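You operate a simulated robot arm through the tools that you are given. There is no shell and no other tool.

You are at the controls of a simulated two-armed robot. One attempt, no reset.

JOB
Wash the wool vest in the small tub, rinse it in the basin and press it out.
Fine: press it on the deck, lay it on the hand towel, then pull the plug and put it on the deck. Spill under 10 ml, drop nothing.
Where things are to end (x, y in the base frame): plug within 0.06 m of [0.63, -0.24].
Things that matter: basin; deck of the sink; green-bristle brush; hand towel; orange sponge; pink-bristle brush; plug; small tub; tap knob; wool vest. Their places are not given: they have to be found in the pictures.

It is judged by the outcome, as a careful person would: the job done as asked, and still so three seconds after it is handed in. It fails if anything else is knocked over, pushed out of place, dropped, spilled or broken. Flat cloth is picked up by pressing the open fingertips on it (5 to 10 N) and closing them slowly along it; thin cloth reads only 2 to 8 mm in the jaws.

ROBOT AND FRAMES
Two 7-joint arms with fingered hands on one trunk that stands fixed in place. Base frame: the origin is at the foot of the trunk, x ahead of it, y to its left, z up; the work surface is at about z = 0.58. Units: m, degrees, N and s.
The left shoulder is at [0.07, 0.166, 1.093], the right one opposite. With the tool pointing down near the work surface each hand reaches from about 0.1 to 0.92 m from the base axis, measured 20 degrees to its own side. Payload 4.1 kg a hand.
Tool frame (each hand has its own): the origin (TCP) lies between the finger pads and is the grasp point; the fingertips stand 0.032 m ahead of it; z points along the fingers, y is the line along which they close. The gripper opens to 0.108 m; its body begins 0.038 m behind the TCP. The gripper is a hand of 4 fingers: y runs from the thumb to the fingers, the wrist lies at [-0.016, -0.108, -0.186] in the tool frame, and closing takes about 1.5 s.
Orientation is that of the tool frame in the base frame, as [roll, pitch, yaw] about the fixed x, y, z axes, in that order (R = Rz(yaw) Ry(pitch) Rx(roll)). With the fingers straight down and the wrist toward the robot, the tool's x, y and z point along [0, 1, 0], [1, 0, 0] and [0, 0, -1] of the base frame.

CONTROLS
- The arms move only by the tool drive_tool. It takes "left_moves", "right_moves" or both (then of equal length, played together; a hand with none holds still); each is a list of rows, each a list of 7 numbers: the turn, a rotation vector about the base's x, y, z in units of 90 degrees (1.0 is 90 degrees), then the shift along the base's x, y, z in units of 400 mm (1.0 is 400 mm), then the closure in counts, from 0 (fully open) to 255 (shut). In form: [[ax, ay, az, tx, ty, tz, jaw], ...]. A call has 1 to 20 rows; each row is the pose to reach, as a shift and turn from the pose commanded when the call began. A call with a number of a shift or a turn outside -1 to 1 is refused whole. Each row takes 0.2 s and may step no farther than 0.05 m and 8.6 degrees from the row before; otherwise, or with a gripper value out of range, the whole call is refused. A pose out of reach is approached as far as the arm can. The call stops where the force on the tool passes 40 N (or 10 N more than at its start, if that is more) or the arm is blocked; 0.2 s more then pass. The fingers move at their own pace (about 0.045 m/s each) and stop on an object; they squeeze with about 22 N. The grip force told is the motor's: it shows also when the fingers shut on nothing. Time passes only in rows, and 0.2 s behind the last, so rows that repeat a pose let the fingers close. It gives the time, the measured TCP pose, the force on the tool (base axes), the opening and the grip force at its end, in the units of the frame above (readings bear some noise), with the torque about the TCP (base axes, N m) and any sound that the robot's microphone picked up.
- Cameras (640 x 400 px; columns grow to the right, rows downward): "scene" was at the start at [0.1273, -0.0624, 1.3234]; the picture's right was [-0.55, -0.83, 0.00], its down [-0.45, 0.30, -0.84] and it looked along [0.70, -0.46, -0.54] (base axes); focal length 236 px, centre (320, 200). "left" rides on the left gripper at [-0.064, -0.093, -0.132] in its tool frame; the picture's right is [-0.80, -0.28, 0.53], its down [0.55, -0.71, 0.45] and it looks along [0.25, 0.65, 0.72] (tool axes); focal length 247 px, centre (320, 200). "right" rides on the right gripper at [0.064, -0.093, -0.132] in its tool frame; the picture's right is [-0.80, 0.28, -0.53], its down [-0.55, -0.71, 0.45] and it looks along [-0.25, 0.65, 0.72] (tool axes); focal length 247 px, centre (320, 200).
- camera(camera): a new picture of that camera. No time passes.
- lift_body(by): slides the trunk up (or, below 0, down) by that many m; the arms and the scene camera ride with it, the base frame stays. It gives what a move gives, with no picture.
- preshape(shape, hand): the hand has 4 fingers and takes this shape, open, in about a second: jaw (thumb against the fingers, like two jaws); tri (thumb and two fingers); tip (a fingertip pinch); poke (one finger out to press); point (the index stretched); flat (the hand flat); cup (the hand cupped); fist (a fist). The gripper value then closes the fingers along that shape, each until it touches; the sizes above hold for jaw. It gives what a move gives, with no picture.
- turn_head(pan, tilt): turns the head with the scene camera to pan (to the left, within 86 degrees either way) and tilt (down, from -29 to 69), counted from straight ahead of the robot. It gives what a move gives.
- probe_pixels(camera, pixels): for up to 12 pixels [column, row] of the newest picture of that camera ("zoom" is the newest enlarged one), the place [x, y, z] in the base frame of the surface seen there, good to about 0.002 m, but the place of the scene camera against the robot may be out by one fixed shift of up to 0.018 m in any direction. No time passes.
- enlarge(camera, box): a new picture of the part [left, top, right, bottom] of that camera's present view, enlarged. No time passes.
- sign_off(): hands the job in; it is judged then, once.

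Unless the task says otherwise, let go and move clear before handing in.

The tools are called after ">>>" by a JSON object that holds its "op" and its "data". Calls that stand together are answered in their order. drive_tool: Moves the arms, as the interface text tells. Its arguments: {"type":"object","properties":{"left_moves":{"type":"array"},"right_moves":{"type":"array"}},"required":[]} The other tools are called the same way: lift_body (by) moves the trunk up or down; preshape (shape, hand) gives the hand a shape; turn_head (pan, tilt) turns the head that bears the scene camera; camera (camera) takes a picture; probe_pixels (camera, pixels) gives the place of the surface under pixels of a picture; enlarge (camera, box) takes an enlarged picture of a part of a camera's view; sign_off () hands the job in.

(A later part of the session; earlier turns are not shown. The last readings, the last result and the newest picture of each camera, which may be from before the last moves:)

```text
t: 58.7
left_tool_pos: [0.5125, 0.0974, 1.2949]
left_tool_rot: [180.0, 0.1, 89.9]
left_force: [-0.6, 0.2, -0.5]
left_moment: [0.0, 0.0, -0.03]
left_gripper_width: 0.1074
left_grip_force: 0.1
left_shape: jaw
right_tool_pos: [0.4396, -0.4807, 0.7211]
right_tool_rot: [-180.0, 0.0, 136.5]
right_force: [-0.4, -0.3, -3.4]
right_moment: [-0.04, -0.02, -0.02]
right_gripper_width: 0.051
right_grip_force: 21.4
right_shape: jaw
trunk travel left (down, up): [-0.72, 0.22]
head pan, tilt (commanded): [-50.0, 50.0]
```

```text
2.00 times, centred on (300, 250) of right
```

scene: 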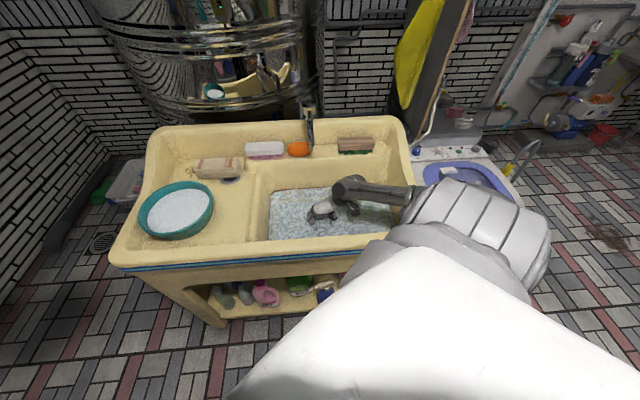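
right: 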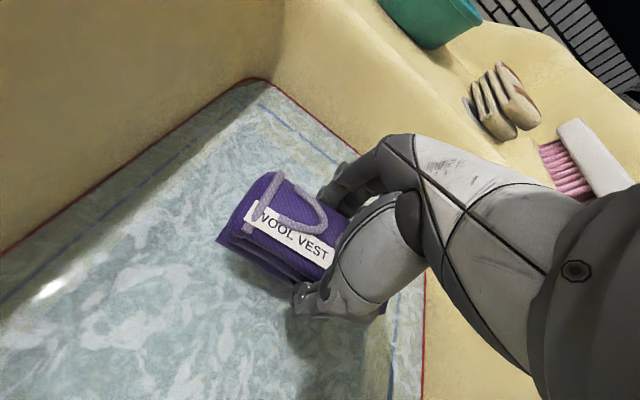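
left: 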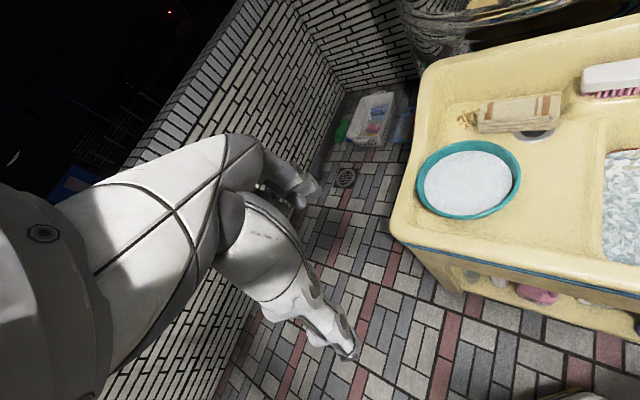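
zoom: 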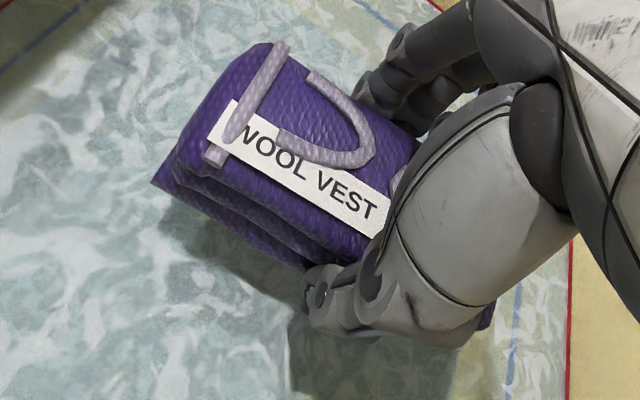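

The vest now shows plain dark wet purple without suds. For a thorough rinse I'll dip it once more with a gentle swish, then lift it and let it drip over the basin.

>>> {"op": "drive_tool", "data": {"right_moves": [[0, 0, 0, 0, 0, -0.05, 255], [0, 0, 0, 0, 0, -0.09, 255], [0, 0, 0, 0, 0, -0.13, 255], [0, 0, 0, 0, 0, -0.17, 255], [0, 0, 0, 0, 0, -0.21, 255], [0, 0, 0, 0, 0, -0.225, 255], [0, 0, 0, 0.03, 0.031, -0.225, 255], [0, 0, 0, 0.06, 0.063, -0.225, 255], [0, 0, 0, 0.03, 0.031, -0.225, 255], [0, 0, 0, 0, 0, -0.225, 255], [0, 0, 0, -0.03, -0.031, -0.225, 255], [0, 0, 0, 0, 0, -0.225, 255], [0, 0, 0, 0.03, 0.031, -0.225, 255], [0, 0, 0, 0.06, 0.063, -0.225, 255], [0, 0, 0, 0.03, 0.031, -0.225, 255], [0, 0, 0, 0, 0, -0.225, 255], [0, 0, 0, -0.03, -0.031, -0.225, 255], [0, 0, 0, 0, 0, -0.225, 255]]}}

>>> {"op": "drive_tool", "data": {"right_moves": [[0, 0, 0, 0, 0, 0.03, 255], [0, 0, 0, 0, 0, 0.06, 255], [0, 0, 0, 0, 0, 0.09, 255], [0, 0, 0, 0, 0, 0.12, 255], [0, 0, 0, 0, 0, 0.15, 255], [0, 0, 0, 0, 0, 0.18, 255], [0, 0, 0, 0, 0, 0.2, 255], [0, 0, 0, 0, 0, 0.2, 255], [0, 0, 0, 0, 0, 0.2, 255], [0, 0, 0, 0, 0, 0.2, 255], [0, 0, 0, 0, 0, 0.2, 255], [0, 0, 0, 0, 0, 0.2, 255], [0, 0, 0, 0, 0, 0.2, 255], [0, 0, 0, 0, 0, 0.2, 255], [0, 0, 0, 0, 0, 0.2, 255], [0, 0, 0, 0, 0, 0.2, 255], [0, 0, 0, 0, 0, 0.2, 255], [0, 0, 0, 0, 0, 0.2, 255], [0, 0, 0, 0, 0, 0.2, 255], [0, 0, 0, 0, 0, 0.2, 255]]}}

>>> {"op": "camera", "data": {"camera": "right"}}

>>> {"op": "camera", "data": {"camera": "scene"}}

>>> {"op": "camera", "data": {"camera": "left"}}

```text
t: 62.5
left_tool_pos: [0.5136, 0.0981, 1.2935]
left_tool_rot: [-180.0, -0.1, 90.0]
left_force: [-0.2, 0.2, -0.4]
left_moment: [-0.01, 0.02, 0.0]
left_gripper_width: 0.1075
left_grip_force: 0.1
left_shape: jaw
right_tool_pos: [0.4385, -0.4805, 0.6301]
right_tool_rot: [179.9, 0.0, 136.6]
right_force: [-0.2, -0.8, -2.5]
right_moment: [-0.02, 0.0, 0.03]
right_gripper_width: 0.051
right_grip_force: 21.7
right_shape: jaw
trunk travel left (down, up): [-0.72, 0.22]
head pan, tilt (commanded): [-50.0, 50.0]
```

```text
t: 66.7
left_tool_pos: [0.513, 0.0972, 1.2952]
left_tool_rot: [179.9, 0.0, 89.9]
left_force: [-0.2, -0.2, -0.5]
left_moment: [0.04, 0.01, -0.02]
left_gripper_width: 0.1077
left_grip_force: 0.0
left_shape: jaw
right_tool_pos: [0.4391, -0.481, 0.7106]
right_tool_rot: [179.9, -0.1, 136.6]
right_force: [0.2, -0.8, -1.6]
right_moment: [-0.04, -0.02, -0.02]
right_gripper_width: 0.051
right_grip_force: 22.1
right_shape: jaw
trunk travel left (down, up): [-0.72, 0.22]
head pan, tilt (commanded): [-50.0, 50.0]
```

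```text
taken
```

right: 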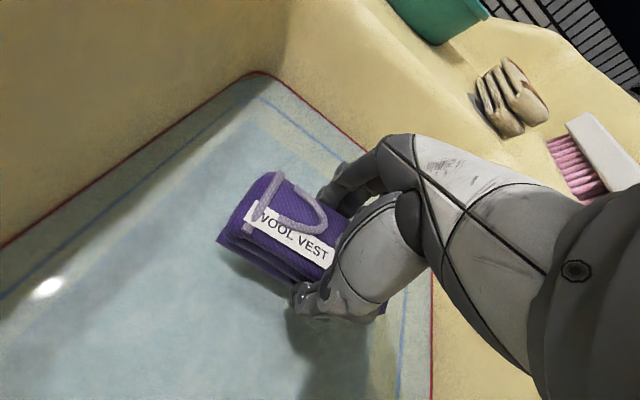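

```text
taken
```

scene: 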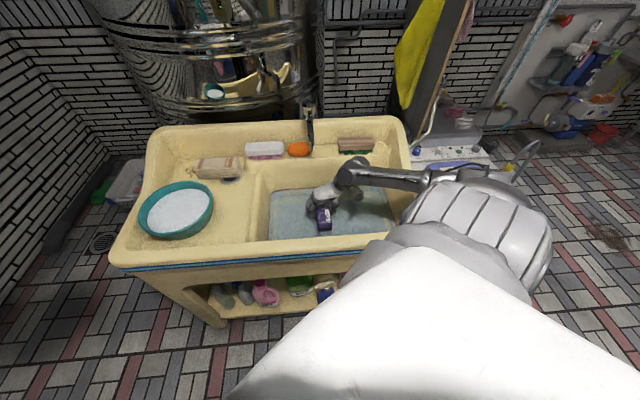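

```text
taken
```

left: 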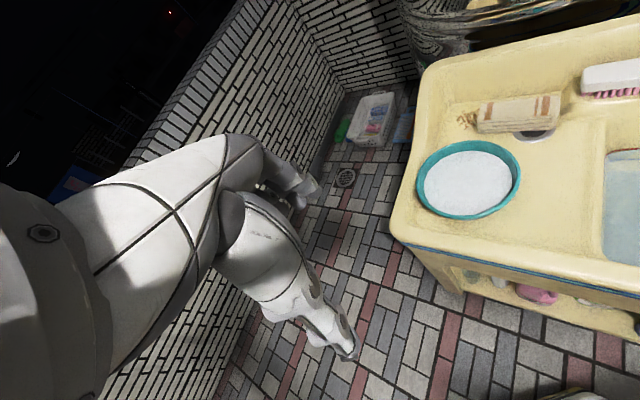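

The basin water is clear again and the vest is clean and rinsed. I'll lift it to z≈0.90 over the basin and carry it to the free deck spot at about (0.612,-0.243), where it lay before.

>>> {"op": "drive_tool", "data": {"right_moves": [[0, 0, 0, 0, 0, 0.06, 255], [0, 0, 0, 0, 0, 0.14, 255], [0, 0, 0, 0, 0, 0.22, 255], [0, 0, 0, 0, 0, 0.3, 255], [0, 0, 0, 0, 0, 0.38, 255], [0, 0, 0, 0, 0, 0.45, 255], [0, 0, 0, 0.02, 0.028, 0.475, 255], [0, 0, 0, 0.07, 0.096, 0.475, 255], [0, 0, 0, 0.12, 0.165, 0.475, 255], [0, 0, 0, 0.17, 0.234, 0.475, 255], [0, 0, 0, 0.22, 0.303, 0.475, 255], [0, 0, 0, 0.27, 0.371, 0.475, 255], [0, 0, 0, 0.32, 0.44, 0.475, 255], [0, 0, 0, 0.37, 0.509, 0.475, 255], [0, 0, 0, 0.41, 0.564, 0.475, 255], [0, 0, 0, 0.4325, 0.595, 0.475, 255], [0, 0, 0, 0.4325, 0.595, 0.475, 255]]}}

>>> {"op": "camera", "data": {"camera": "right"}}

>>> {"op": "camera", "data": {"camera": "left"}}

>>> {"op": "camera", "data": {"camera": "scene"}}

```text
t: 70.3
left_tool_pos: [0.5125, 0.096, 1.2946]
left_tool_rot: [179.9, 0.0, 90.0]
left_force: [-0.3, 0.0, -0.1]
left_moment: [-0.01, -0.01, -0.03]
left_gripper_width: 0.1079
left_grip_force: 0.0
left_shape: jaw
right_tool_pos: [0.611, -0.2417, 0.9002]
right_tool_rot: [180.0, 0.0, 136.6]
right_force: [-0.2, -0.8, -2.3]
right_moment: [-0.01, -0.01, 0.0]
right_gripper_width: 0.0512
right_grip_force: 22.0
right_shape: jaw
trunk travel left (down, up): [-0.72, 0.22]
head pan, tilt (commanded): [-50.0, 50.0]
```

```text
taken
```

right: 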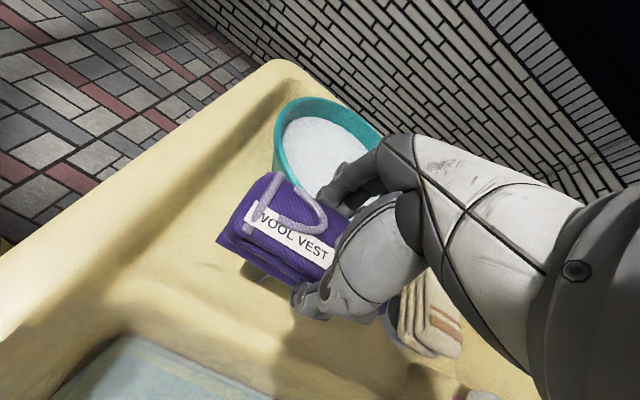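

```text
taken
```

left: 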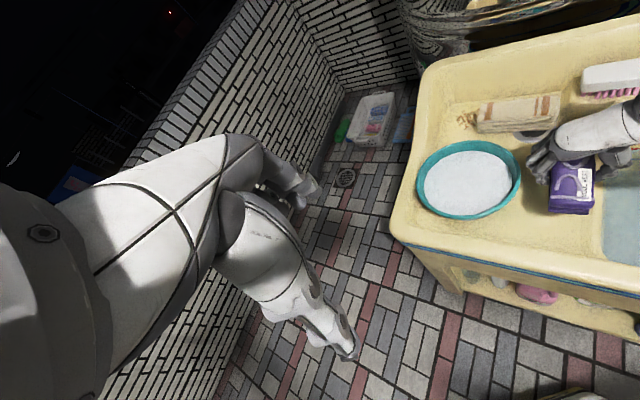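

```text
taken
```

scene: 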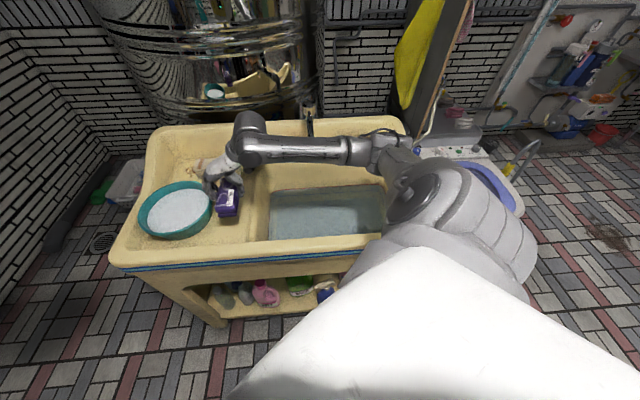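

The vest hangs over the free deck spot. I'll lower it slowly until it rests on the deck.

>>> {"op": "drive_tool", "data": {"right_moves": [[0, 0, 0, 0, -0.004, -0.05, 255], [0, 0, 0, 0, -0.006, -0.1, 255], [0, 0, 0, 0, -0.008, -0.15, 255], [0, 0, 0, 0, -0.008, -0.19, 255], [0, 0, 0, 0, -0.008, -0.215, 255], [0, 0, 0, 0, -0.008, -0.23, 255], [0, 0, 0, 0, -0.008, -0.24, 255], [0, 0, 0, 0, -0.008, -0.246, 255], [0, 0, 0, 0, -0.008, -0.246, 255]]}}

>>> {"op": "camera", "data": {"camera": "right"}}

```text
t: 72.3
left_tool_pos: [0.5118, 0.0976, 1.294]
left_tool_rot: [-180.0, 0.0, 89.9]
left_force: [-0.6, -0.6, -0.1]
left_moment: [0.0, -0.03, 0.01]
left_gripper_width: 0.1076
left_grip_force: 0.1
left_shape: jaw
right_tool_pos: [0.6124, -0.246, 0.8012]
right_tool_rot: [-179.9, 0.0, 136.5]
right_force: [0.7, 0.6, -1.5]
right_moment: [0.06, -0.01, 0.01]
right_gripper_width: 0.0508
right_grip_force: 22.1
right_shape: jaw
trunk travel left (down, up): [-0.72, 0.22]
head pan, tilt (commanded): [-50.0, 50.0]
```

```text
taken
```

right: 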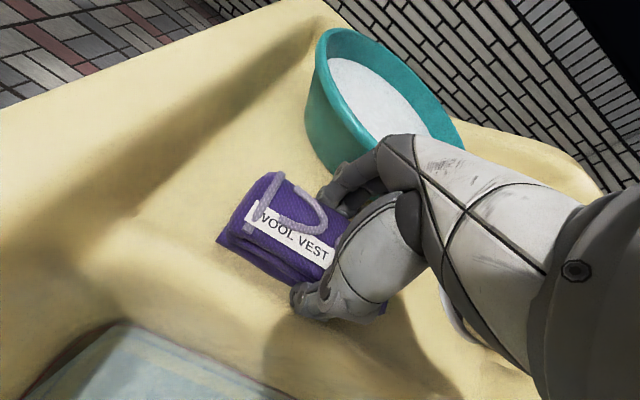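

Still carrying (-1.5 N), so the vest hasn't quite touched. I'll lower a few more mm until it's supported.

>>> {"op": "drive_tool", "data": {"right_moves": [[0, 0, 0, 0, 0, -0.005, 255], [0, 0, 0, 0, 0, -0.008, 255], [0, 0, 0, 0, 0, -0.008, 255]]}}

```text
t: 73.1
left_tool_pos: [0.512, 0.0995, 1.2958]
left_tool_rot: [-179.9, 0.0, 90.0]
left_force: [-0.7, 0.4, 0.2]
left_moment: [0.03, 0.01, 0.01]
left_gripper_width: 0.1078
left_grip_force: 0.0
left_shape: jaw
right_tool_pos: [0.6129, -0.247, 0.8001]
right_tool_rot: [179.9, -0.1, 136.6]
right_force: [-0.4, -1.0, 4.2]
right_moment: [0.0, -0.01, 0.02]
right_gripper_width: 0.0509
right_grip_force: 21.7
right_shape: jaw
trunk travel left (down, up): [-0.72, 0.22]
head pan, tilt (commanded): [-50.0, 50.0]
```

The vest is on the deck (4.2 N up). I'll open the jaws gently to 0.078 m and rise straight up 0.12 m.

>>> {"op": "drive_tool", "data": {"right_moves": [[0, 0, 0, 0, 0, 0, 200], [0, 0, 0, 0, 0, 0, 120], [0, 0, 0, 0, 0, 0, 70], [0, 0, 0, 0, 0, 0, 70], [0, 0, 0, 0, 0, 0, 70], [0, 0, 0, 0, 0, 0.03, 70], [0, 0, 0, 0, 0, 0.08, 70], [0, 0, 0, 0, 0, 0.15, 70], [0, 0, 0, 0, 0, 0.22, 70], [0, 0, 0, 0, 0, 0.3, 70], [0, 0, 0, 0, 0, 0.3, 70]]}}

>>> {"op": "camera", "data": {"camera": "right"}}

>>> {"op": "camera", "data": {"camera": "left"}}

>>> {"op": "enlarge", "data": {"camera": "scene", "box": [130, 120, 330, 270]}}

```text
t: 75.5
left_tool_pos: [0.514, 0.098, 1.2947]
left_tool_rot: [180.0, 0.0, 89.9]
left_force: [0.4, 0.1, 0.2]
left_moment: [0.0, 0.03, 0.0]
left_gripper_width: 0.1075
left_grip_force: 0.1
left_shape: jaw
right_tool_pos: [0.6104, -0.2461, 0.9187]
right_tool_rot: [180.0, -0.1, 136.5]
right_force: [-0.6, 0.1, 0.4]
right_moment: [-0.01, 0.01, -0.01]
right_gripper_width: 0.078
right_grip_force: 0.1
right_shape: jaw
trunk travel left (down, up): [-0.72, 0.22]
head pan, tilt (commanded): [-50.0, 50.0]
```

```text
taken
```

right: 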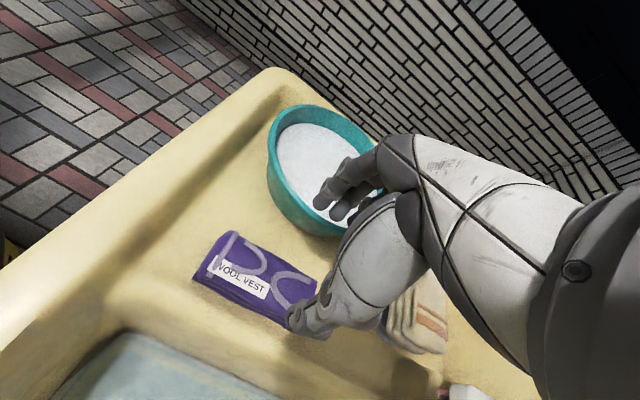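

```text
taken
```

left: 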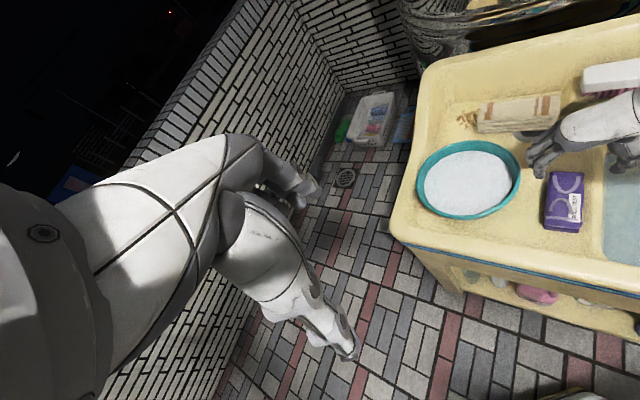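

```text
2.67 times, centred on (230, 195) of scene
```

zoom: 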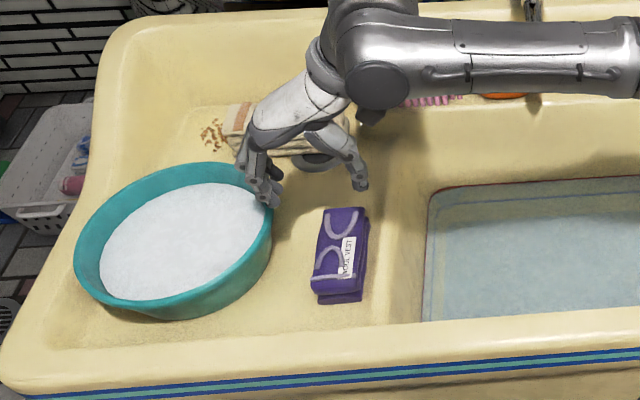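

The vest lies flat on the deck, clean and wet. I'll probe its present outline and shape the right hand into a fist for pressing.

>>> {"op": "enlarge", "data": {"camera": "left", "box": [520, 150, 620, 250]}}

>>> {"op": "probe_pixels", "data": {"camera": "right", "pixels": [[225, 235], [316, 283], [285, 322], [195, 275], [250, 270], [270, 275], [230, 265], [245, 320], [160, 250]]}}

>>> {"op": "preshape", "data": {"shape": "fist", "hand": "right"}}

>>> {"op": "camera", "data": {"camera": "right"}}

>>> {"op": "enlarge", "data": {"camera": "scene", "box": [130, 120, 330, 270]}}

>>> {"op": "enlarge", "data": {"camera": "left", "box": [440, 60, 640, 250]}}

```text
4.00 times, centred on (570, 200) of left
```

zoom: 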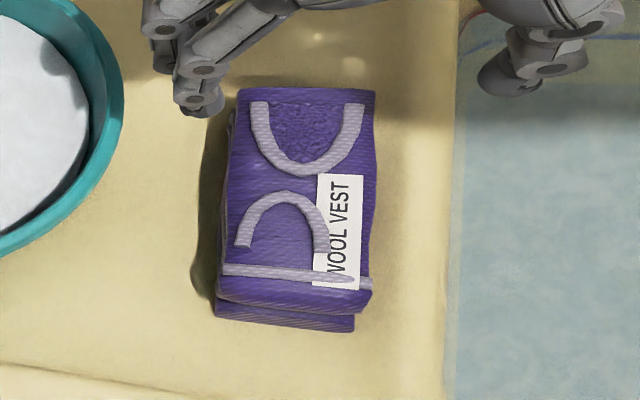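

```text
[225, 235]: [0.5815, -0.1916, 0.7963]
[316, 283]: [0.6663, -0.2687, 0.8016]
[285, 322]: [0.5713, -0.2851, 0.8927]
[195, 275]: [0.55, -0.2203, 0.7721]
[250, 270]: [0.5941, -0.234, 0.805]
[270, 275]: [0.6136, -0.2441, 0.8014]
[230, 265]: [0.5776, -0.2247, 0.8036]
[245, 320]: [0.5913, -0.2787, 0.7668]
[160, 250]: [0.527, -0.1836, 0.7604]
```

```text
t: 76.4
left_tool_pos: [0.514, 0.099, 1.2943]
left_tool_rot: [179.9, 0.0, 89.9]
left_force: [1.1, 0.6, 0.1]
left_moment: [0.02, 0.01, 0.01]
left_gripper_width: 0.1077
left_grip_force: 0.1
left_shape: jaw
right_tool_pos: [0.6094, -0.2466, 0.9195]
right_tool_rot: [-180.0, 0.0, 136.5]
right_force: [-0.7, -0.4, -1.0]
right_moment: [0.01, -0.02, 0.01]
right_gripper_width: 0.0001
right_grip_force: 0.0
right_shape: fist
trunk travel left (down, up): [-0.72, 0.22]
head pan, tilt (commanded): [-50.0, 50.0]
```

```text
taken
```

right: 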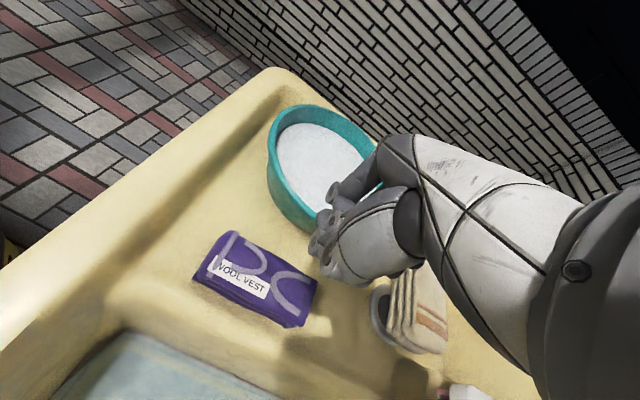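

```text
2.67 times, centred on (230, 195) of scene
```

zoom: 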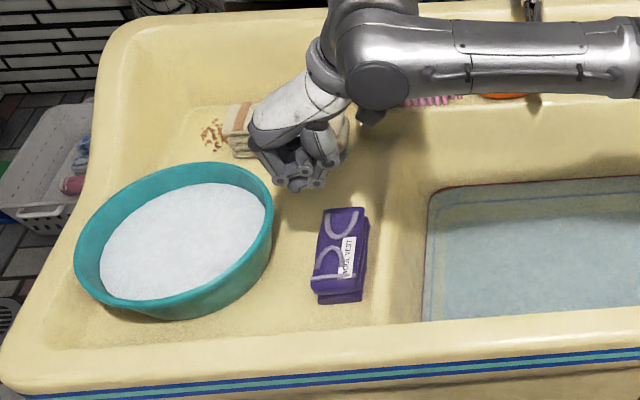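

```text
2.11 times, centred on (540, 155) of left
```

zoom: 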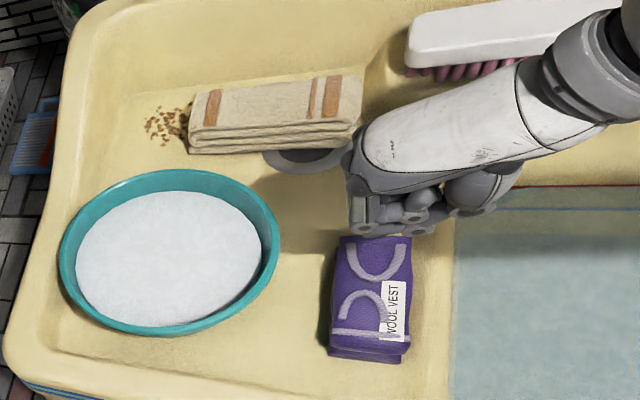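

The fist is made above the vest. I'll probe its lowest points to know where it will contact.

>>> {"op": "probe_pixels", "data": {"camera": "zoom", "pixels": [[365, 228], [385, 225], [425, 222], [485, 205], [355, 190], [440, 205], [375, 260], [375, 290], [350, 270], [400, 262], [465, 215], [395, 235]]}}

>>> {"op": "probe_pixels", "data": {"camera": "right", "pixels": [[330, 250], [318, 245], [340, 270], [325, 220], [335, 205], [345, 240], [370, 270], [340, 190]]}}

```text
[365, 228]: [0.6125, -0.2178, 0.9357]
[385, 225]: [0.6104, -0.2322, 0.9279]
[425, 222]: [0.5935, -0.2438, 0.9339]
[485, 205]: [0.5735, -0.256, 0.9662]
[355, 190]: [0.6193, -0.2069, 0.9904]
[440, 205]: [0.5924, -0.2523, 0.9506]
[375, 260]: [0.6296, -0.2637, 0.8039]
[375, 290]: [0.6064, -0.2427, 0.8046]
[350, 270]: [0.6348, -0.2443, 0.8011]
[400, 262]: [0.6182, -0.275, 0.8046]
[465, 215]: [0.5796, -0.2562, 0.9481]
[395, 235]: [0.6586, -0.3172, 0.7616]
```

```text
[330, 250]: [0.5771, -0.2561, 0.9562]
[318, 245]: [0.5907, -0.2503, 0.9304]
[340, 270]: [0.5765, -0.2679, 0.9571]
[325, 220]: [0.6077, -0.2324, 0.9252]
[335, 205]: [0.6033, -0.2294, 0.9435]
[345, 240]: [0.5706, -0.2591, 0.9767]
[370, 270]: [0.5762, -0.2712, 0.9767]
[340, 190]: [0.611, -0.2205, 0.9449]
```

The fist's lowest point is about level with the TCP (z≈0.925 at TCP 0.9195). I'll firm up the fist (closure 255) while coming down to 5 cm above the vest centre (0.607,-0.248), and look again.

>>> {"op": "drive_tool", "data": {"right_moves": [[0, 0, 0, -0.002, -0.001, -0.03, 255], [0, 0, 0, -0.004, -0.002, -0.08, 255], [0, 0, 0, -0.006, -0.003, -0.13, 255], [0, 0, 0, -0.006, -0.003, -0.17, 255], [0, 0, 0, -0.006, -0.003, -0.17, 255], [0, 0, 0, -0.006, -0.003, -0.17, 255], [0, 0, 0, -0.006, -0.003, -0.17, 255]]}}

>>> {"op": "camera", "data": {"camera": "right"}}

>>> {"op": "enlarge", "data": {"camera": "left", "box": [480, 110, 640, 250]}}

```text
t: 78.0
left_tool_pos: [0.5138, 0.0967, 1.2953]
left_tool_rot: [180.0, 0.1, 90.0]
left_force: [0.0, 0.2, -0.7]
left_moment: [0.01, -0.02, 0.01]
left_gripper_width: 0.1076
left_grip_force: 0.0
left_shape: jaw
right_tool_pos: [0.6106, -0.2471, 0.8525]
right_tool_rot: [180.0, 0.0, 136.7]
right_force: [-1.3, 0.4, -0.8]
right_moment: [0.01, 0.01, 0.01]
right_gripper_width: 0.0001
right_grip_force: 0.1
right_shape: fist
trunk travel left (down, up): [-0.72, 0.22]
head pan, tilt (commanded): [-50.0, 50.0]
```

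```text
taken
```

right: 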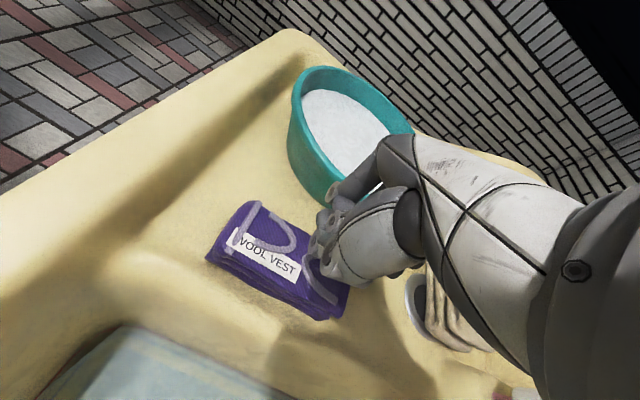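

```text
2.86 times, centred on (560, 180) of left
```

zoom: 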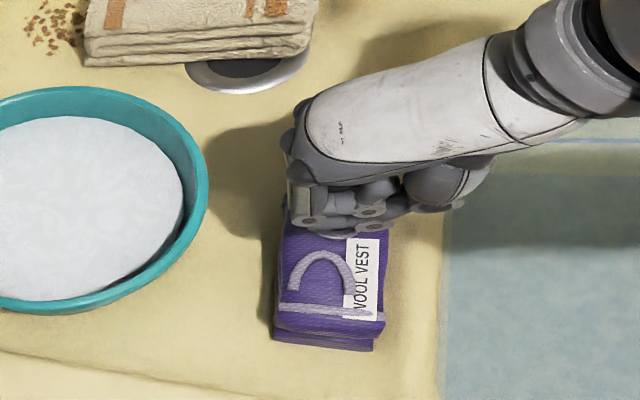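

The fist sits above the vest's middle. I'll come down to contact and press in small steps.

>>> {"op": "drive_tool", "data": {"right_moves": [[0, 0, 0, -0.008, -0.002, -0.06, 255], [0, 0, 0, -0.008, -0.002, -0.1, 255], [0, 0, 0, -0.008, -0.002, -0.115, 255], [0, 0, 0, -0.008, -0.002, -0.125, 255], [0, 0, 0, -0.008, -0.002, -0.132, 255], [0, 0, 0, -0.008, -0.002, -0.138, 255], [0, 0, 0, -0.008, -0.002, -0.144, 255], [0, 0, 0, -0.008, -0.002, -0.144, 255]]}}

>>> {"op": "camera", "data": {"camera": "right"}}

```text
t: 79.2
left_tool_pos: [0.5099, 0.0977, 1.2957]
left_tool_rot: [179.9, 0.1, 90.0]
left_force: [0.1, -0.3, 0.3]
left_moment: [0.01, 0.01, 0.03]
left_gripper_width: 0.1074
left_grip_force: 0.0
left_shape: jaw
right_tool_pos: [0.6092, -0.2482, 0.8089]
right_tool_rot: [179.2, 0.6, 136.5]
right_force: [-7.6, -1.5, 24.8]
right_moment: [0.36, 0.12, 0.14]
right_gripper_width: 0.0
right_grip_force: 0.1
right_shape: fist
trunk travel left (down, up): [-0.72, 0.22]
head pan, tilt (commanded): [-50.0, 50.0]
stopped in row 5 (right hand): the force on the tool passed its limit at 44 N (the readings are from after the stop); the commanded pose is now the measured one
```

```text
taken
```

right: 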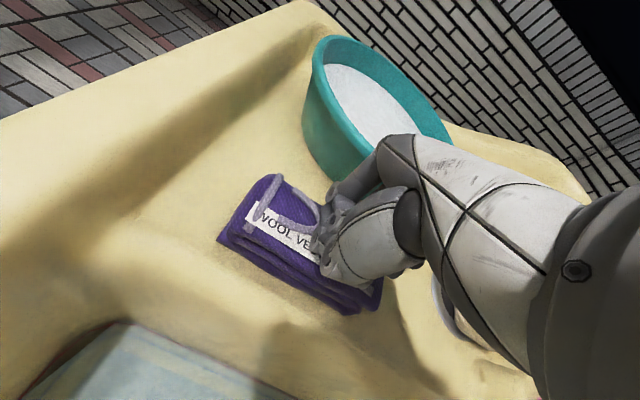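

Contact came at z≈0.809; the force peaked at 44 N and is now 25 N. I'll hold this press for about 2 s.

>>> {"op": "drive_tool", "data": {"right_moves": [[0, 0, 0, 0, 0, 0, 255], [0, 0, 0, 0, 0, 0, 255], [0, 0, 0, 0, 0, 0, 255], [0, 0, 0, 0, 0, 0, 255], [0, 0, 0, 0, 0, 0, 255], [0, 0, 0, 0, 0, 0, 255], [0, 0, 0, 0, 0, 0, 255], [0, 0, 0, 0, 0, 0, 255], [0, 0, 0, 0, 0, 0, 255], [0, 0, 0, 0, 0, 0, 255]]}}

>>> {"op": "enlarge", "data": {"camera": "left", "box": [480, 110, 640, 250]}}

>>> {"op": "enlarge", "data": {"camera": "right", "box": [170, 140, 420, 350]}}

```text
t: 81.2
left_tool_pos: [0.5105, 0.0995, 1.295]
left_tool_rot: [179.9, 0.0, 90.0]
left_force: [-0.5, -0.6, -0.4]
left_moment: [-0.01, 0.07, 0.01]
left_gripper_width: 0.1077
left_grip_force: 0.0
left_shape: jaw
right_tool_pos: [0.6101, -0.2475, 0.8094]
right_tool_rot: [179.1, 0.7, 136.5]
right_force: [-4.9, 0.4, 18.6]
right_moment: [0.26, 0.02, 0.09]
right_gripper_width: 0.0
right_grip_force: 0.0
right_shape: fist
trunk travel left (down, up): [-0.72, 0.22]
head pan, tilt (commanded): [-50.0, 50.0]
stopped in row 9 (right hand): the force on the tool passed its limit at 40 N (the readings are from after the stop); the commanded pose is now the measured one
```

```text
2.86 times, centred on (560, 180) of left
```

zoom: 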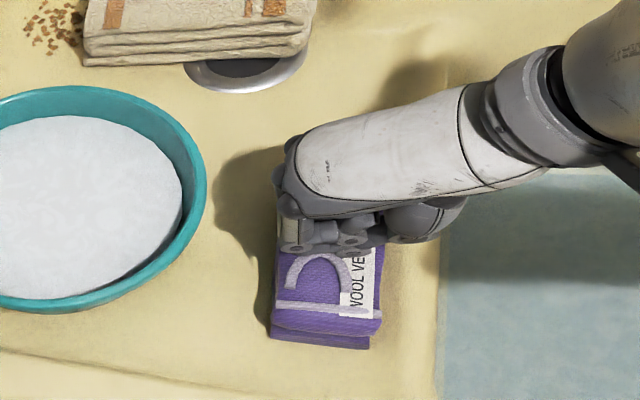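

```text
1.90 times, centred on (295, 245) of right
```

zoom: 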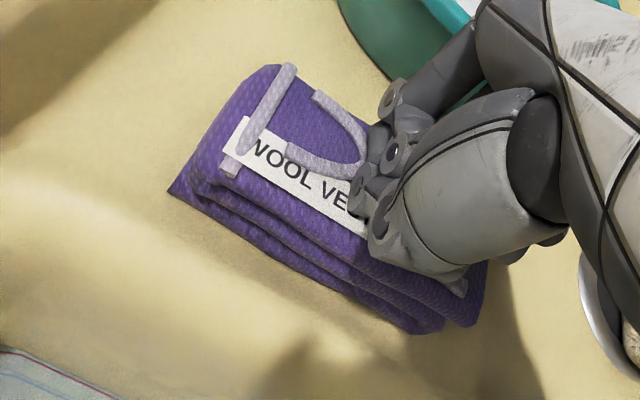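

Under the press the vest's colour has lightened (zoom (320,290)), meaning water is leaving. I'll lift the fist slightly, shift 3 cm toward the vest's near end and press again with about 25 N for 1.6 s.

>>> {"op": "drive_tool", "data": {"right_moves": [[0, 0, 0, 0, 0, 0.03, 255], [0, 0, 0, 0, 0, 0.05, 255], [0, 0, 0, -0.027, 0.026, 0.05, 255], [0, 0, 0, -0.054, 0.052, 0.05, 255], [0, 0, 0, -0.054, 0.052, 0.03, 255], [0, 0, 0, -0.054, 0.052, 0.01, 255], [0, 0, 0, -0.054, 0.052, -0.002, 255], [0, 0, 0, -0.054, 0.052, -0.008, 255], [0, 0, 0, -0.054, 0.052, -0.011, 255], [0, 0, 0, -0.054, 0.052, -0.011, 255], [0, 0, 0, -0.054, 0.052, -0.011, 255], [0, 0, 0, -0.054, 0.052, -0.011, 255], [0, 0, 0, -0.054, 0.052, -0.011, 255], [0, 0, 0, -0.054, 0.052, -0.011, 255], [0, 0, 0, -0.054, 0.052, -0.011, 255], [0, 0, 0, -0.054, 0.052, -0.011, 255], [0, 0, 0, -0.054, 0.052, -0.011, 255]]}}

>>> {"op": "enlarge", "data": {"camera": "right", "box": [170, 140, 420, 350]}}

```text
t: 83.3
left_tool_pos: [0.511, 0.0981, 1.2965]
left_tool_rot: [180.0, 0.0, 89.9]
left_force: [-0.1, 0.3, -0.7]
left_moment: [0.02, -0.01, 0.0]
left_gripper_width: 0.1076
left_grip_force: 0.1
left_shape: jaw
right_tool_pos: [0.5921, -0.2255, 0.8083]
right_tool_rot: [178.8, 0.9, 136.4]
right_force: [-7.6, -2.4, 23.3]
right_moment: [0.34, 0.11, 0.16]
right_gripper_width: 0.0
right_grip_force: 0.0
right_shape: fist
trunk travel left (down, up): [-0.72, 0.22]
head pan, tilt (commanded): [-50.0, 50.0]
stopped in row 10 (right hand): the force on the tool passed its limit at 42 N (the readings are from after the stop); the commanded pose is now the measured one
```

```text
1.90 times, centred on (295, 245) of right
```

zoom: 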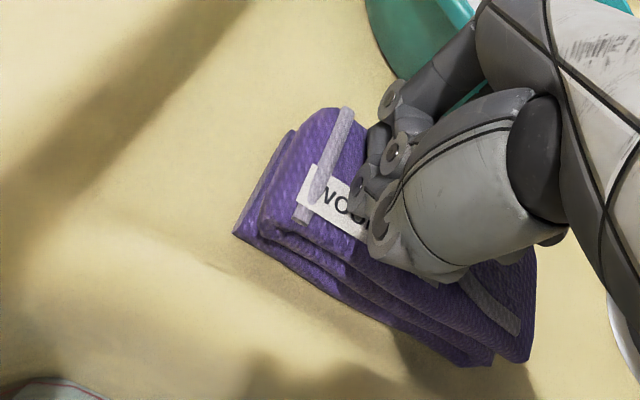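

The press reached 42 N and settled at 23 N. I'll hold ~1 s easing slightly, then press the far end similarly, less deep.

>>> {"op": "drive_tool", "data": {"right_moves": [[0, 0, 0, 0, 0, 0.001, 255], [0, 0, 0, 0, 0, 0.002, 255], [0, 0, 0, 0, 0, 0.002, 255], [0, 0, 0, 0, 0, 0.002, 255], [0, 0, 0, 0, 0, 0.003, 255], [0, 0, 0, 0, 0, 0.003, 255]]}}

>>> {"op": "drive_tool", "data": {"right_moves": [[0, 0, 0, 0, 0, 0.03, 255], [0, 0, 0, 0, 0, 0.05, 255], [0, 0, 0, 0.04, -0.038, 0.05, 255], [0, 0, 0, 0.08, -0.076, 0.05, 255], [0, 0, 0, 0.108, -0.104, 0.05, 255], [0, 0, 0, 0.108, -0.104, 0.03, 255], [0, 0, 0, 0.108, -0.104, 0.012, 255], [0, 0, 0, 0.108, -0.104, 0.004, 255], [0, 0, 0, 0.108, -0.104, 0, 255], [0, 0, 0, 0.108, -0.104, -0.003, 255], [0, 0, 0, 0.108, -0.104, -0.003, 255], [0, 0, 0, 0.108, -0.104, -0.003, 255], [0, 0, 0, 0.108, -0.104, -0.003, 255], [0, 0, 0, 0.108, -0.104, -0.003, 255], [0, 0, 0, 0.108, -0.104, -0.003, 255]]}}

>>> {"op": "enlarge", "data": {"camera": "right", "box": [170, 140, 420, 350]}}

>>> {"op": "enlarge", "data": {"camera": "left", "box": [480, 110, 640, 250]}}

```text
t: 84.7
left_tool_pos: [0.5102, 0.0987, 1.2963]
left_tool_rot: [179.8, 0.0, 90.0]
left_force: [-0.3, 0.7, 0.8]
left_moment: [0.0, 0.01, -0.01]
left_gripper_width: 0.1078
left_grip_force: 0.0
left_shape: jaw
right_tool_pos: [0.5908, -0.2277, 0.8089]
right_tool_rot: [179.0, 0.8, 136.4]
right_force: [3.1, -0.9, 23.3]
right_moment: [0.22, 0.06, -0.02]
right_gripper_width: 0.0
right_grip_force: 0.2
right_shape: fist
trunk travel left (down, up): [-0.72, 0.22]
head pan, tilt (commanded): [-50.0, 50.0]
```

```text
t: 87.9
left_tool_pos: [0.51, 0.0975, 1.2965]
left_tool_rot: [179.8, -0.1, 90.0]
left_force: [0.1, -0.5, -0.6]
left_moment: [-0.04, -0.01, 0.01]
left_gripper_width: 0.1072
left_grip_force: 0.0
left_shape: jaw
right_tool_pos: [0.6342, -0.2689, 0.808]
right_tool_rot: [178.8, 1.0, 136.4]
right_force: [6.9, -11.5, 36.3]
right_moment: [0.21, 0.07, -0.05]
right_gripper_width: 0.0
right_grip_force: 0.0
right_shape: fist
trunk travel left (down, up): [-0.72, 0.22]
head pan, tilt (commanded): [-50.0, 50.0]
```

```text
1.90 times, centred on (295, 245) of right
```

zoom: 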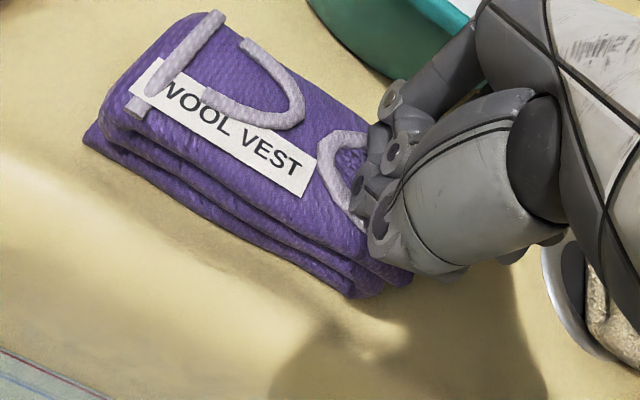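

```text
2.86 times, centred on (560, 180) of left
```

zoom: 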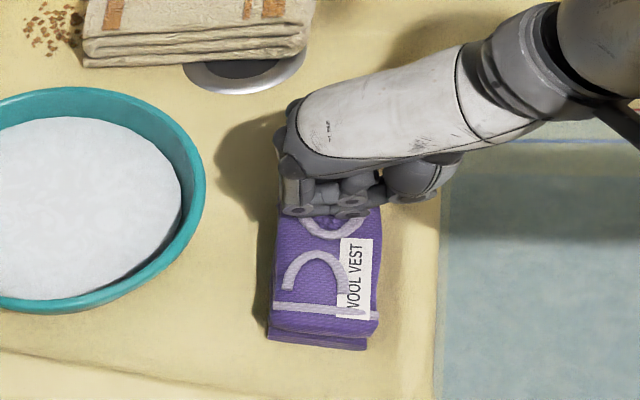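

The vest keeps getting lighter. I'll release this end and press the middle twice more, a second or so each at ~25–35 N, and compare the colour.

>>> {"op": "drive_tool", "data": {"right_moves": [[0, 0, 0, 0, 0, 0.03, 255], [0, 0, 0, 0, 0, 0.055, 255], [0, 0, 0, -0.03, 0.028, 0.055, 255], [0, 0, 0, -0.05, 0.048, 0.055, 255], [0, 0, 0, -0.05, 0.048, 0.03, 255], [0, 0, 0, -0.05, 0.048, 0.014, 255], [0, 0, 0, -0.05, 0.048, 0.006, 255], [0, 0, 0, -0.05, 0.048, 0.002, 255], [0, 0, 0, -0.05, 0.048, 0, 255], [0, 0, 0, -0.05, 0.048, 0, 255], [0, 0, 0, -0.05, 0.048, 0, 255], [0, 0, 0, -0.05, 0.048, 0, 255], [0, 0, 0, -0.05, 0.048, 0, 255], [0, 0, 0, -0.05, 0.048, 0.03, 255], [0, 0, 0, -0.08, 0.077, 0.03, 255], [0, 0, 0, -0.08, 0.077, 0.012, 255], [0, 0, 0, -0.08, 0.077, 0.004, 255], [0, 0, 0, -0.08, 0.077, 0, 255], [0, 0, 0, -0.08, 0.077, 0, 255], [0, 0, 0, -0.08, 0.077, 0, 255]]}}

>>> {"op": "enlarge", "data": {"camera": "left", "box": [480, 110, 640, 250]}}

```text
t: 92.1
left_tool_pos: [0.5085, 0.0973, 1.2982]
left_tool_rot: [179.7, 0.0, 90.0]
left_force: [0.0, 0.5, 0.3]
left_moment: [0.0, -0.01, 0.0]
left_gripper_width: 0.1075
left_grip_force: 0.0
left_shape: jaw
right_tool_pos: [0.6014, -0.2395, 0.8069]
right_tool_rot: [178.8, 1.0, 136.4]
right_force: [-1.9, -7.5, 35.3]
right_moment: [0.24, 0.15, 0.03]
right_gripper_width: 0.0002
right_grip_force: 0.0
right_shape: fist
trunk travel left (down, up): [-0.72, 0.22]
head pan, tilt (commanded): [-50.0, 50.0]
```

```text
2.86 times, centred on (560, 180) of left
```

zoom: 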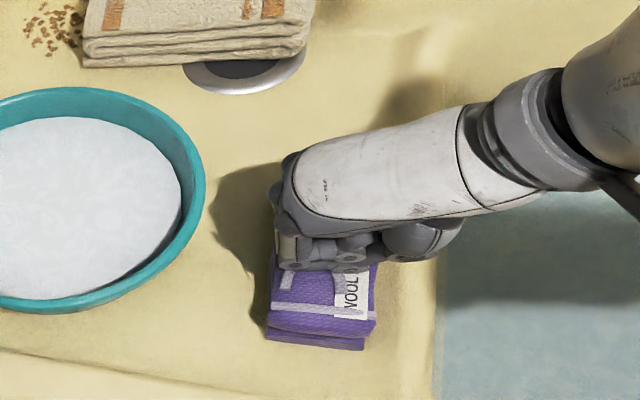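

Still 35 N of press, good. I'll hold another second, then rise 10 cm and look at the vest.

>>> {"op": "drive_tool", "data": {"right_moves": [[0, 0, 0, 0, 0, 0, 255], [0, 0, 0, 0, 0, 0, 255], [0, 0, 0, 0, 0, 0, 255], [0, 0, 0, 0, 0, 0.001, 255], [0, 0, 0, 0, 0, 0.001, 255], [0, 0, 0, 0, 0, 0.001, 255], [0, 0, 0, 0, 0, 0.03, 255], [0, 0, 0, 0, 0, 0.08, 255], [0, 0, 0, 0, 0, 0.16, 255], [0, 0, 0, 0, 0, 0.25, 255], [0, 0, 0, 0, 0, 0.25, 255]]}}

>>> {"op": "camera", "data": {"camera": "right"}}

>>> {"op": "camera", "data": {"camera": "left"}}

>>> {"op": "enlarge", "data": {"camera": "left", "box": [480, 110, 640, 250]}}

>>> {"op": "enlarge", "data": {"camera": "scene", "box": [130, 120, 330, 270]}}

```text
t: 94.5
left_tool_pos: [0.5125, 0.0978, 1.295]
left_tool_rot: [-179.9, 0.0, 90.0]
left_force: [0.2, -0.4, 0.1]
left_moment: [-0.01, 0.01, 0.02]
left_gripper_width: 0.1075
left_grip_force: 0.1
left_shape: jaw
right_tool_pos: [0.6036, -0.2404, 0.9058]
right_tool_rot: [179.1, 0.6, 136.4]
right_force: [-0.6, -0.4, 0.2]
right_moment: [0.01, -0.02, 0.0]
right_gripper_width: 0.0001
right_grip_force: 0.0
right_shape: fist
trunk travel left (down, up): [-0.72, 0.22]
head pan, tilt (commanded): [-50.0, 50.0]
```

```text
taken
```

right: 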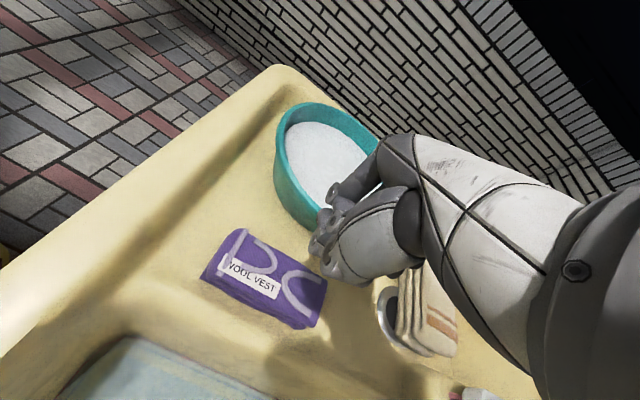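

```text
taken
```

left: 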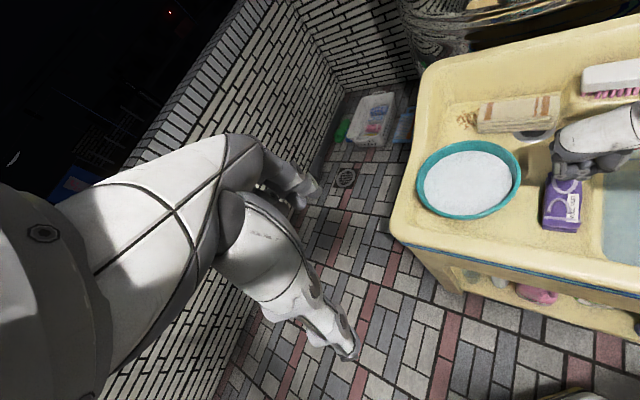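

```text
2.86 times, centred on (560, 180) of left
```

zoom: 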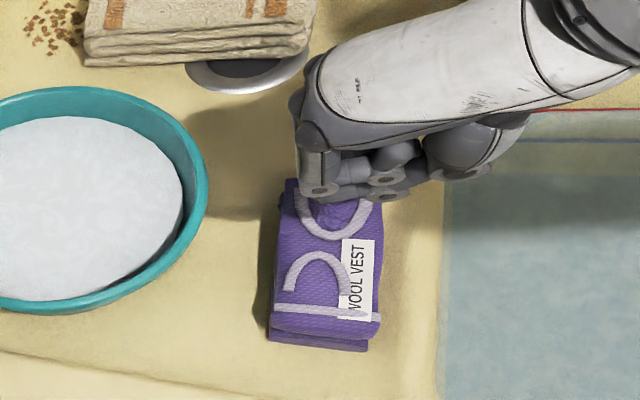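

```text
2.67 times, centred on (230, 195) of scene
```

zoom: 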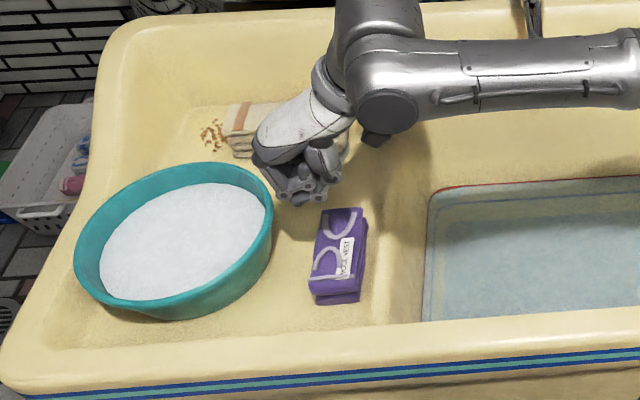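

The vest is clearly lighter than when wet. To judge whether more water can come out, I'll press once more for ~2.5 s at the middle and compare the colour.

>>> {"op": "enlarge", "data": {"camera": "right", "box": [180, 210, 350, 340]}}

>>> {"op": "drive_tool", "data": {"right_moves": [[0, 0, 0, 0, 0, -0.08, 255], [0, 0, 0, 0.01, -0.01, -0.16, 255], [0, 0, 0, 0.015, -0.015, -0.22, 255], [0, 0, 0, 0.015, -0.015, -0.235, 255], [0, 0, 0, 0.015, -0.015, -0.243, 255], [0, 0, 0, 0.015, -0.015, -0.248, 255], [0, 0, 0, 0.015, -0.015, -0.25, 255], [0, 0, 0, 0.015, -0.015, -0.25, 255], [0, 0, 0, 0.015, -0.015, -0.25, 255], [0, 0, 0, 0.015, -0.015, -0.25, 255], [0, 0, 0, 0.015, -0.015, -0.25, 255], [0, 0, 0, 0.015, -0.015, -0.25, 255], [0, 0, 0, 0.015, -0.015, -0.25, 255], [0, 0, 0, 0.015, -0.015, -0.25, 255], [0, 0, 0, 0.015, -0.015, -0.25, 255], [0, 0, 0, 0.015, -0.015, -0.25, 255], [0, 0, 0, 0.015, -0.015, -0.25, 255], [0, 0, 0, 0.015, -0.015, -0.25, 255], [0, 0, 0, 0.015, -0.015, -0.25, 255]]}}

>>> {"op": "drive_tool", "data": {"right_moves": [[0, 0, 0, 0, 0, 0.03, 255], [0, 0, 0, 0, 0, 0.08, 255], [0, 0, 0, 0, 0, 0.16, 255], [0, 0, 0, -0.01, 0.01, 0.25, 255], [0, 0, 0, -0.01, 0.01, 0.25, 255]]}}

>>> {"op": "enlarge", "data": {"camera": "right", "box": [180, 210, 350, 340]}}

>>> {"op": "enlarge", "data": {"camera": "left", "box": [480, 110, 640, 250]}}

```text
3.08 times, centred on (265, 275) of right
```

zoom: 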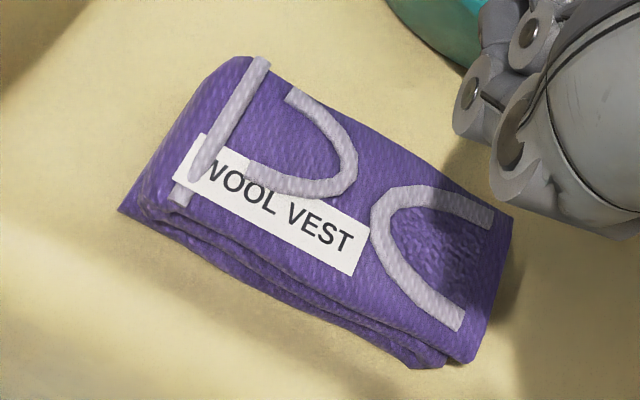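

```text
t: 97.4
left_tool_pos: [0.5106, 0.1004, 1.2959]
left_tool_rot: [179.9, -0.1, 90.0]
left_force: [0.2, -0.3, 0.0]
left_moment: [-0.01, 0.0, 0.0]
left_gripper_width: 0.1077
left_grip_force: 0.0
left_shape: jaw
right_tool_pos: [0.6103, -0.2447, 0.8084]
right_tool_rot: [178.6, 1.0, 136.4]
right_force: [-4.5, 0.0, 18.7]
right_moment: [0.28, 0.05, 0.07]
right_gripper_width: 0.1037
right_grip_force: 0.0
right_shape: fist
trunk travel left (down, up): [-0.72, 0.22]
head pan, tilt (commanded): [-50.0, 50.0]
stopped in row 14 (right hand): the force on the tool passed its limit at 40 N (the readings are from after the stop); the commanded pose is now the measured one
```

```text
t: 98.6
left_tool_pos: [0.5131, 0.0996, 1.2958]
left_tool_rot: [-179.9, 0.1, 90.0]
left_force: [-0.1, 0.6, 1.3]
left_moment: [0.01, -0.01, -0.02]
left_gripper_width: 0.1076
left_grip_force: 0.1
left_shape: jaw
right_tool_pos: [0.6084, -0.2422, 0.9062]
right_tool_rot: [179.0, 0.7, 136.4]
right_force: [-0.6, 0.3, 0.7]
right_moment: [0.0, -0.02, 0.0]
right_gripper_width: 0.0002
right_grip_force: 0.1
right_shape: fist
trunk travel left (down, up): [-0.72, 0.22]
head pan, tilt (commanded): [-50.0, 50.0]
```

```text
3.08 times, centred on (265, 275) of right
```

zoom: 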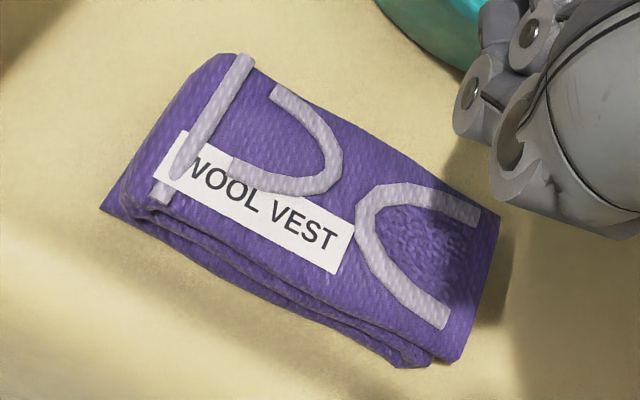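

```text
2.86 times, centred on (560, 180) of left
```

zoom: 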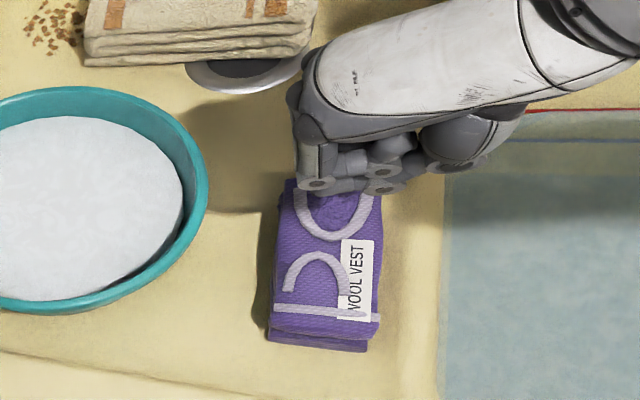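

The colour is slightly lighter again, so there is still some water to press out. I'll do two more longer presses (~3 s each), one on each half, at about 30 N.

>>> {"op": "drive_tool", "data": {"right_moves": [[0, 0, 0, 0.01, -0.01, -0.08, 255], [0, 0, 0, 0.03, -0.03, -0.16, 255], [0, 0, 0, 0.04, -0.04, -0.22, 255], [0, 0, 0, 0.04, -0.04, -0.235, 255], [0, 0, 0, 0.04, -0.04, -0.243, 255], [0, 0, 0, 0.04, -0.04, -0.247, 255], [0, 0, 0, 0.04, -0.04, -0.248, 255], [0, 0, 0, 0.04, -0.04, -0.248, 255], [0, 0, 0, 0.04, -0.04, -0.248, 255], [0, 0, 0, 0.04, -0.04, -0.248, 255], [0, 0, 0, 0.04, -0.04, -0.247, 255], [0, 0, 0, 0.04, -0.04, -0.247, 255], [0, 0, 0, 0.04, -0.04, -0.246, 255], [0, 0, 0, 0.04, -0.04, -0.246, 255], [0, 0, 0, 0.04, -0.04, -0.246, 255], [0, 0, 0, 0.04, -0.04, -0.245, 255], [0, 0, 0, 0.04, -0.04, -0.245, 255], [0, 0, 0, 0.04, -0.04, -0.245, 255], [0, 0, 0, 0.04, -0.04, -0.244, 255], [0, 0, 0, 0.04, -0.04, -0.2, 255]]}}

```text
t: 102.8
left_tool_pos: [0.5129, 0.0976, 1.2943]
left_tool_rot: [180.0, 0.0, 90.0]
left_force: [0.0, -0.4, -0.3]
left_moment: [0.01, 0.02, -0.01]
left_gripper_width: 0.1077
left_grip_force: 0.0
left_shape: jaw
right_tool_pos: [0.6215, -0.2584, 0.8236]
right_tool_rot: [179.1, 0.7, 136.4]
right_force: [-0.2, -0.1, 0.7]
right_moment: [-0.03, -0.04, 0.02]
right_gripper_width: 0.0004
right_grip_force: 0.1
right_shape: fist
trunk travel left (down, up): [-0.72, 0.22]
head pan, tilt (commanded): [-50.0, 50.0]
```

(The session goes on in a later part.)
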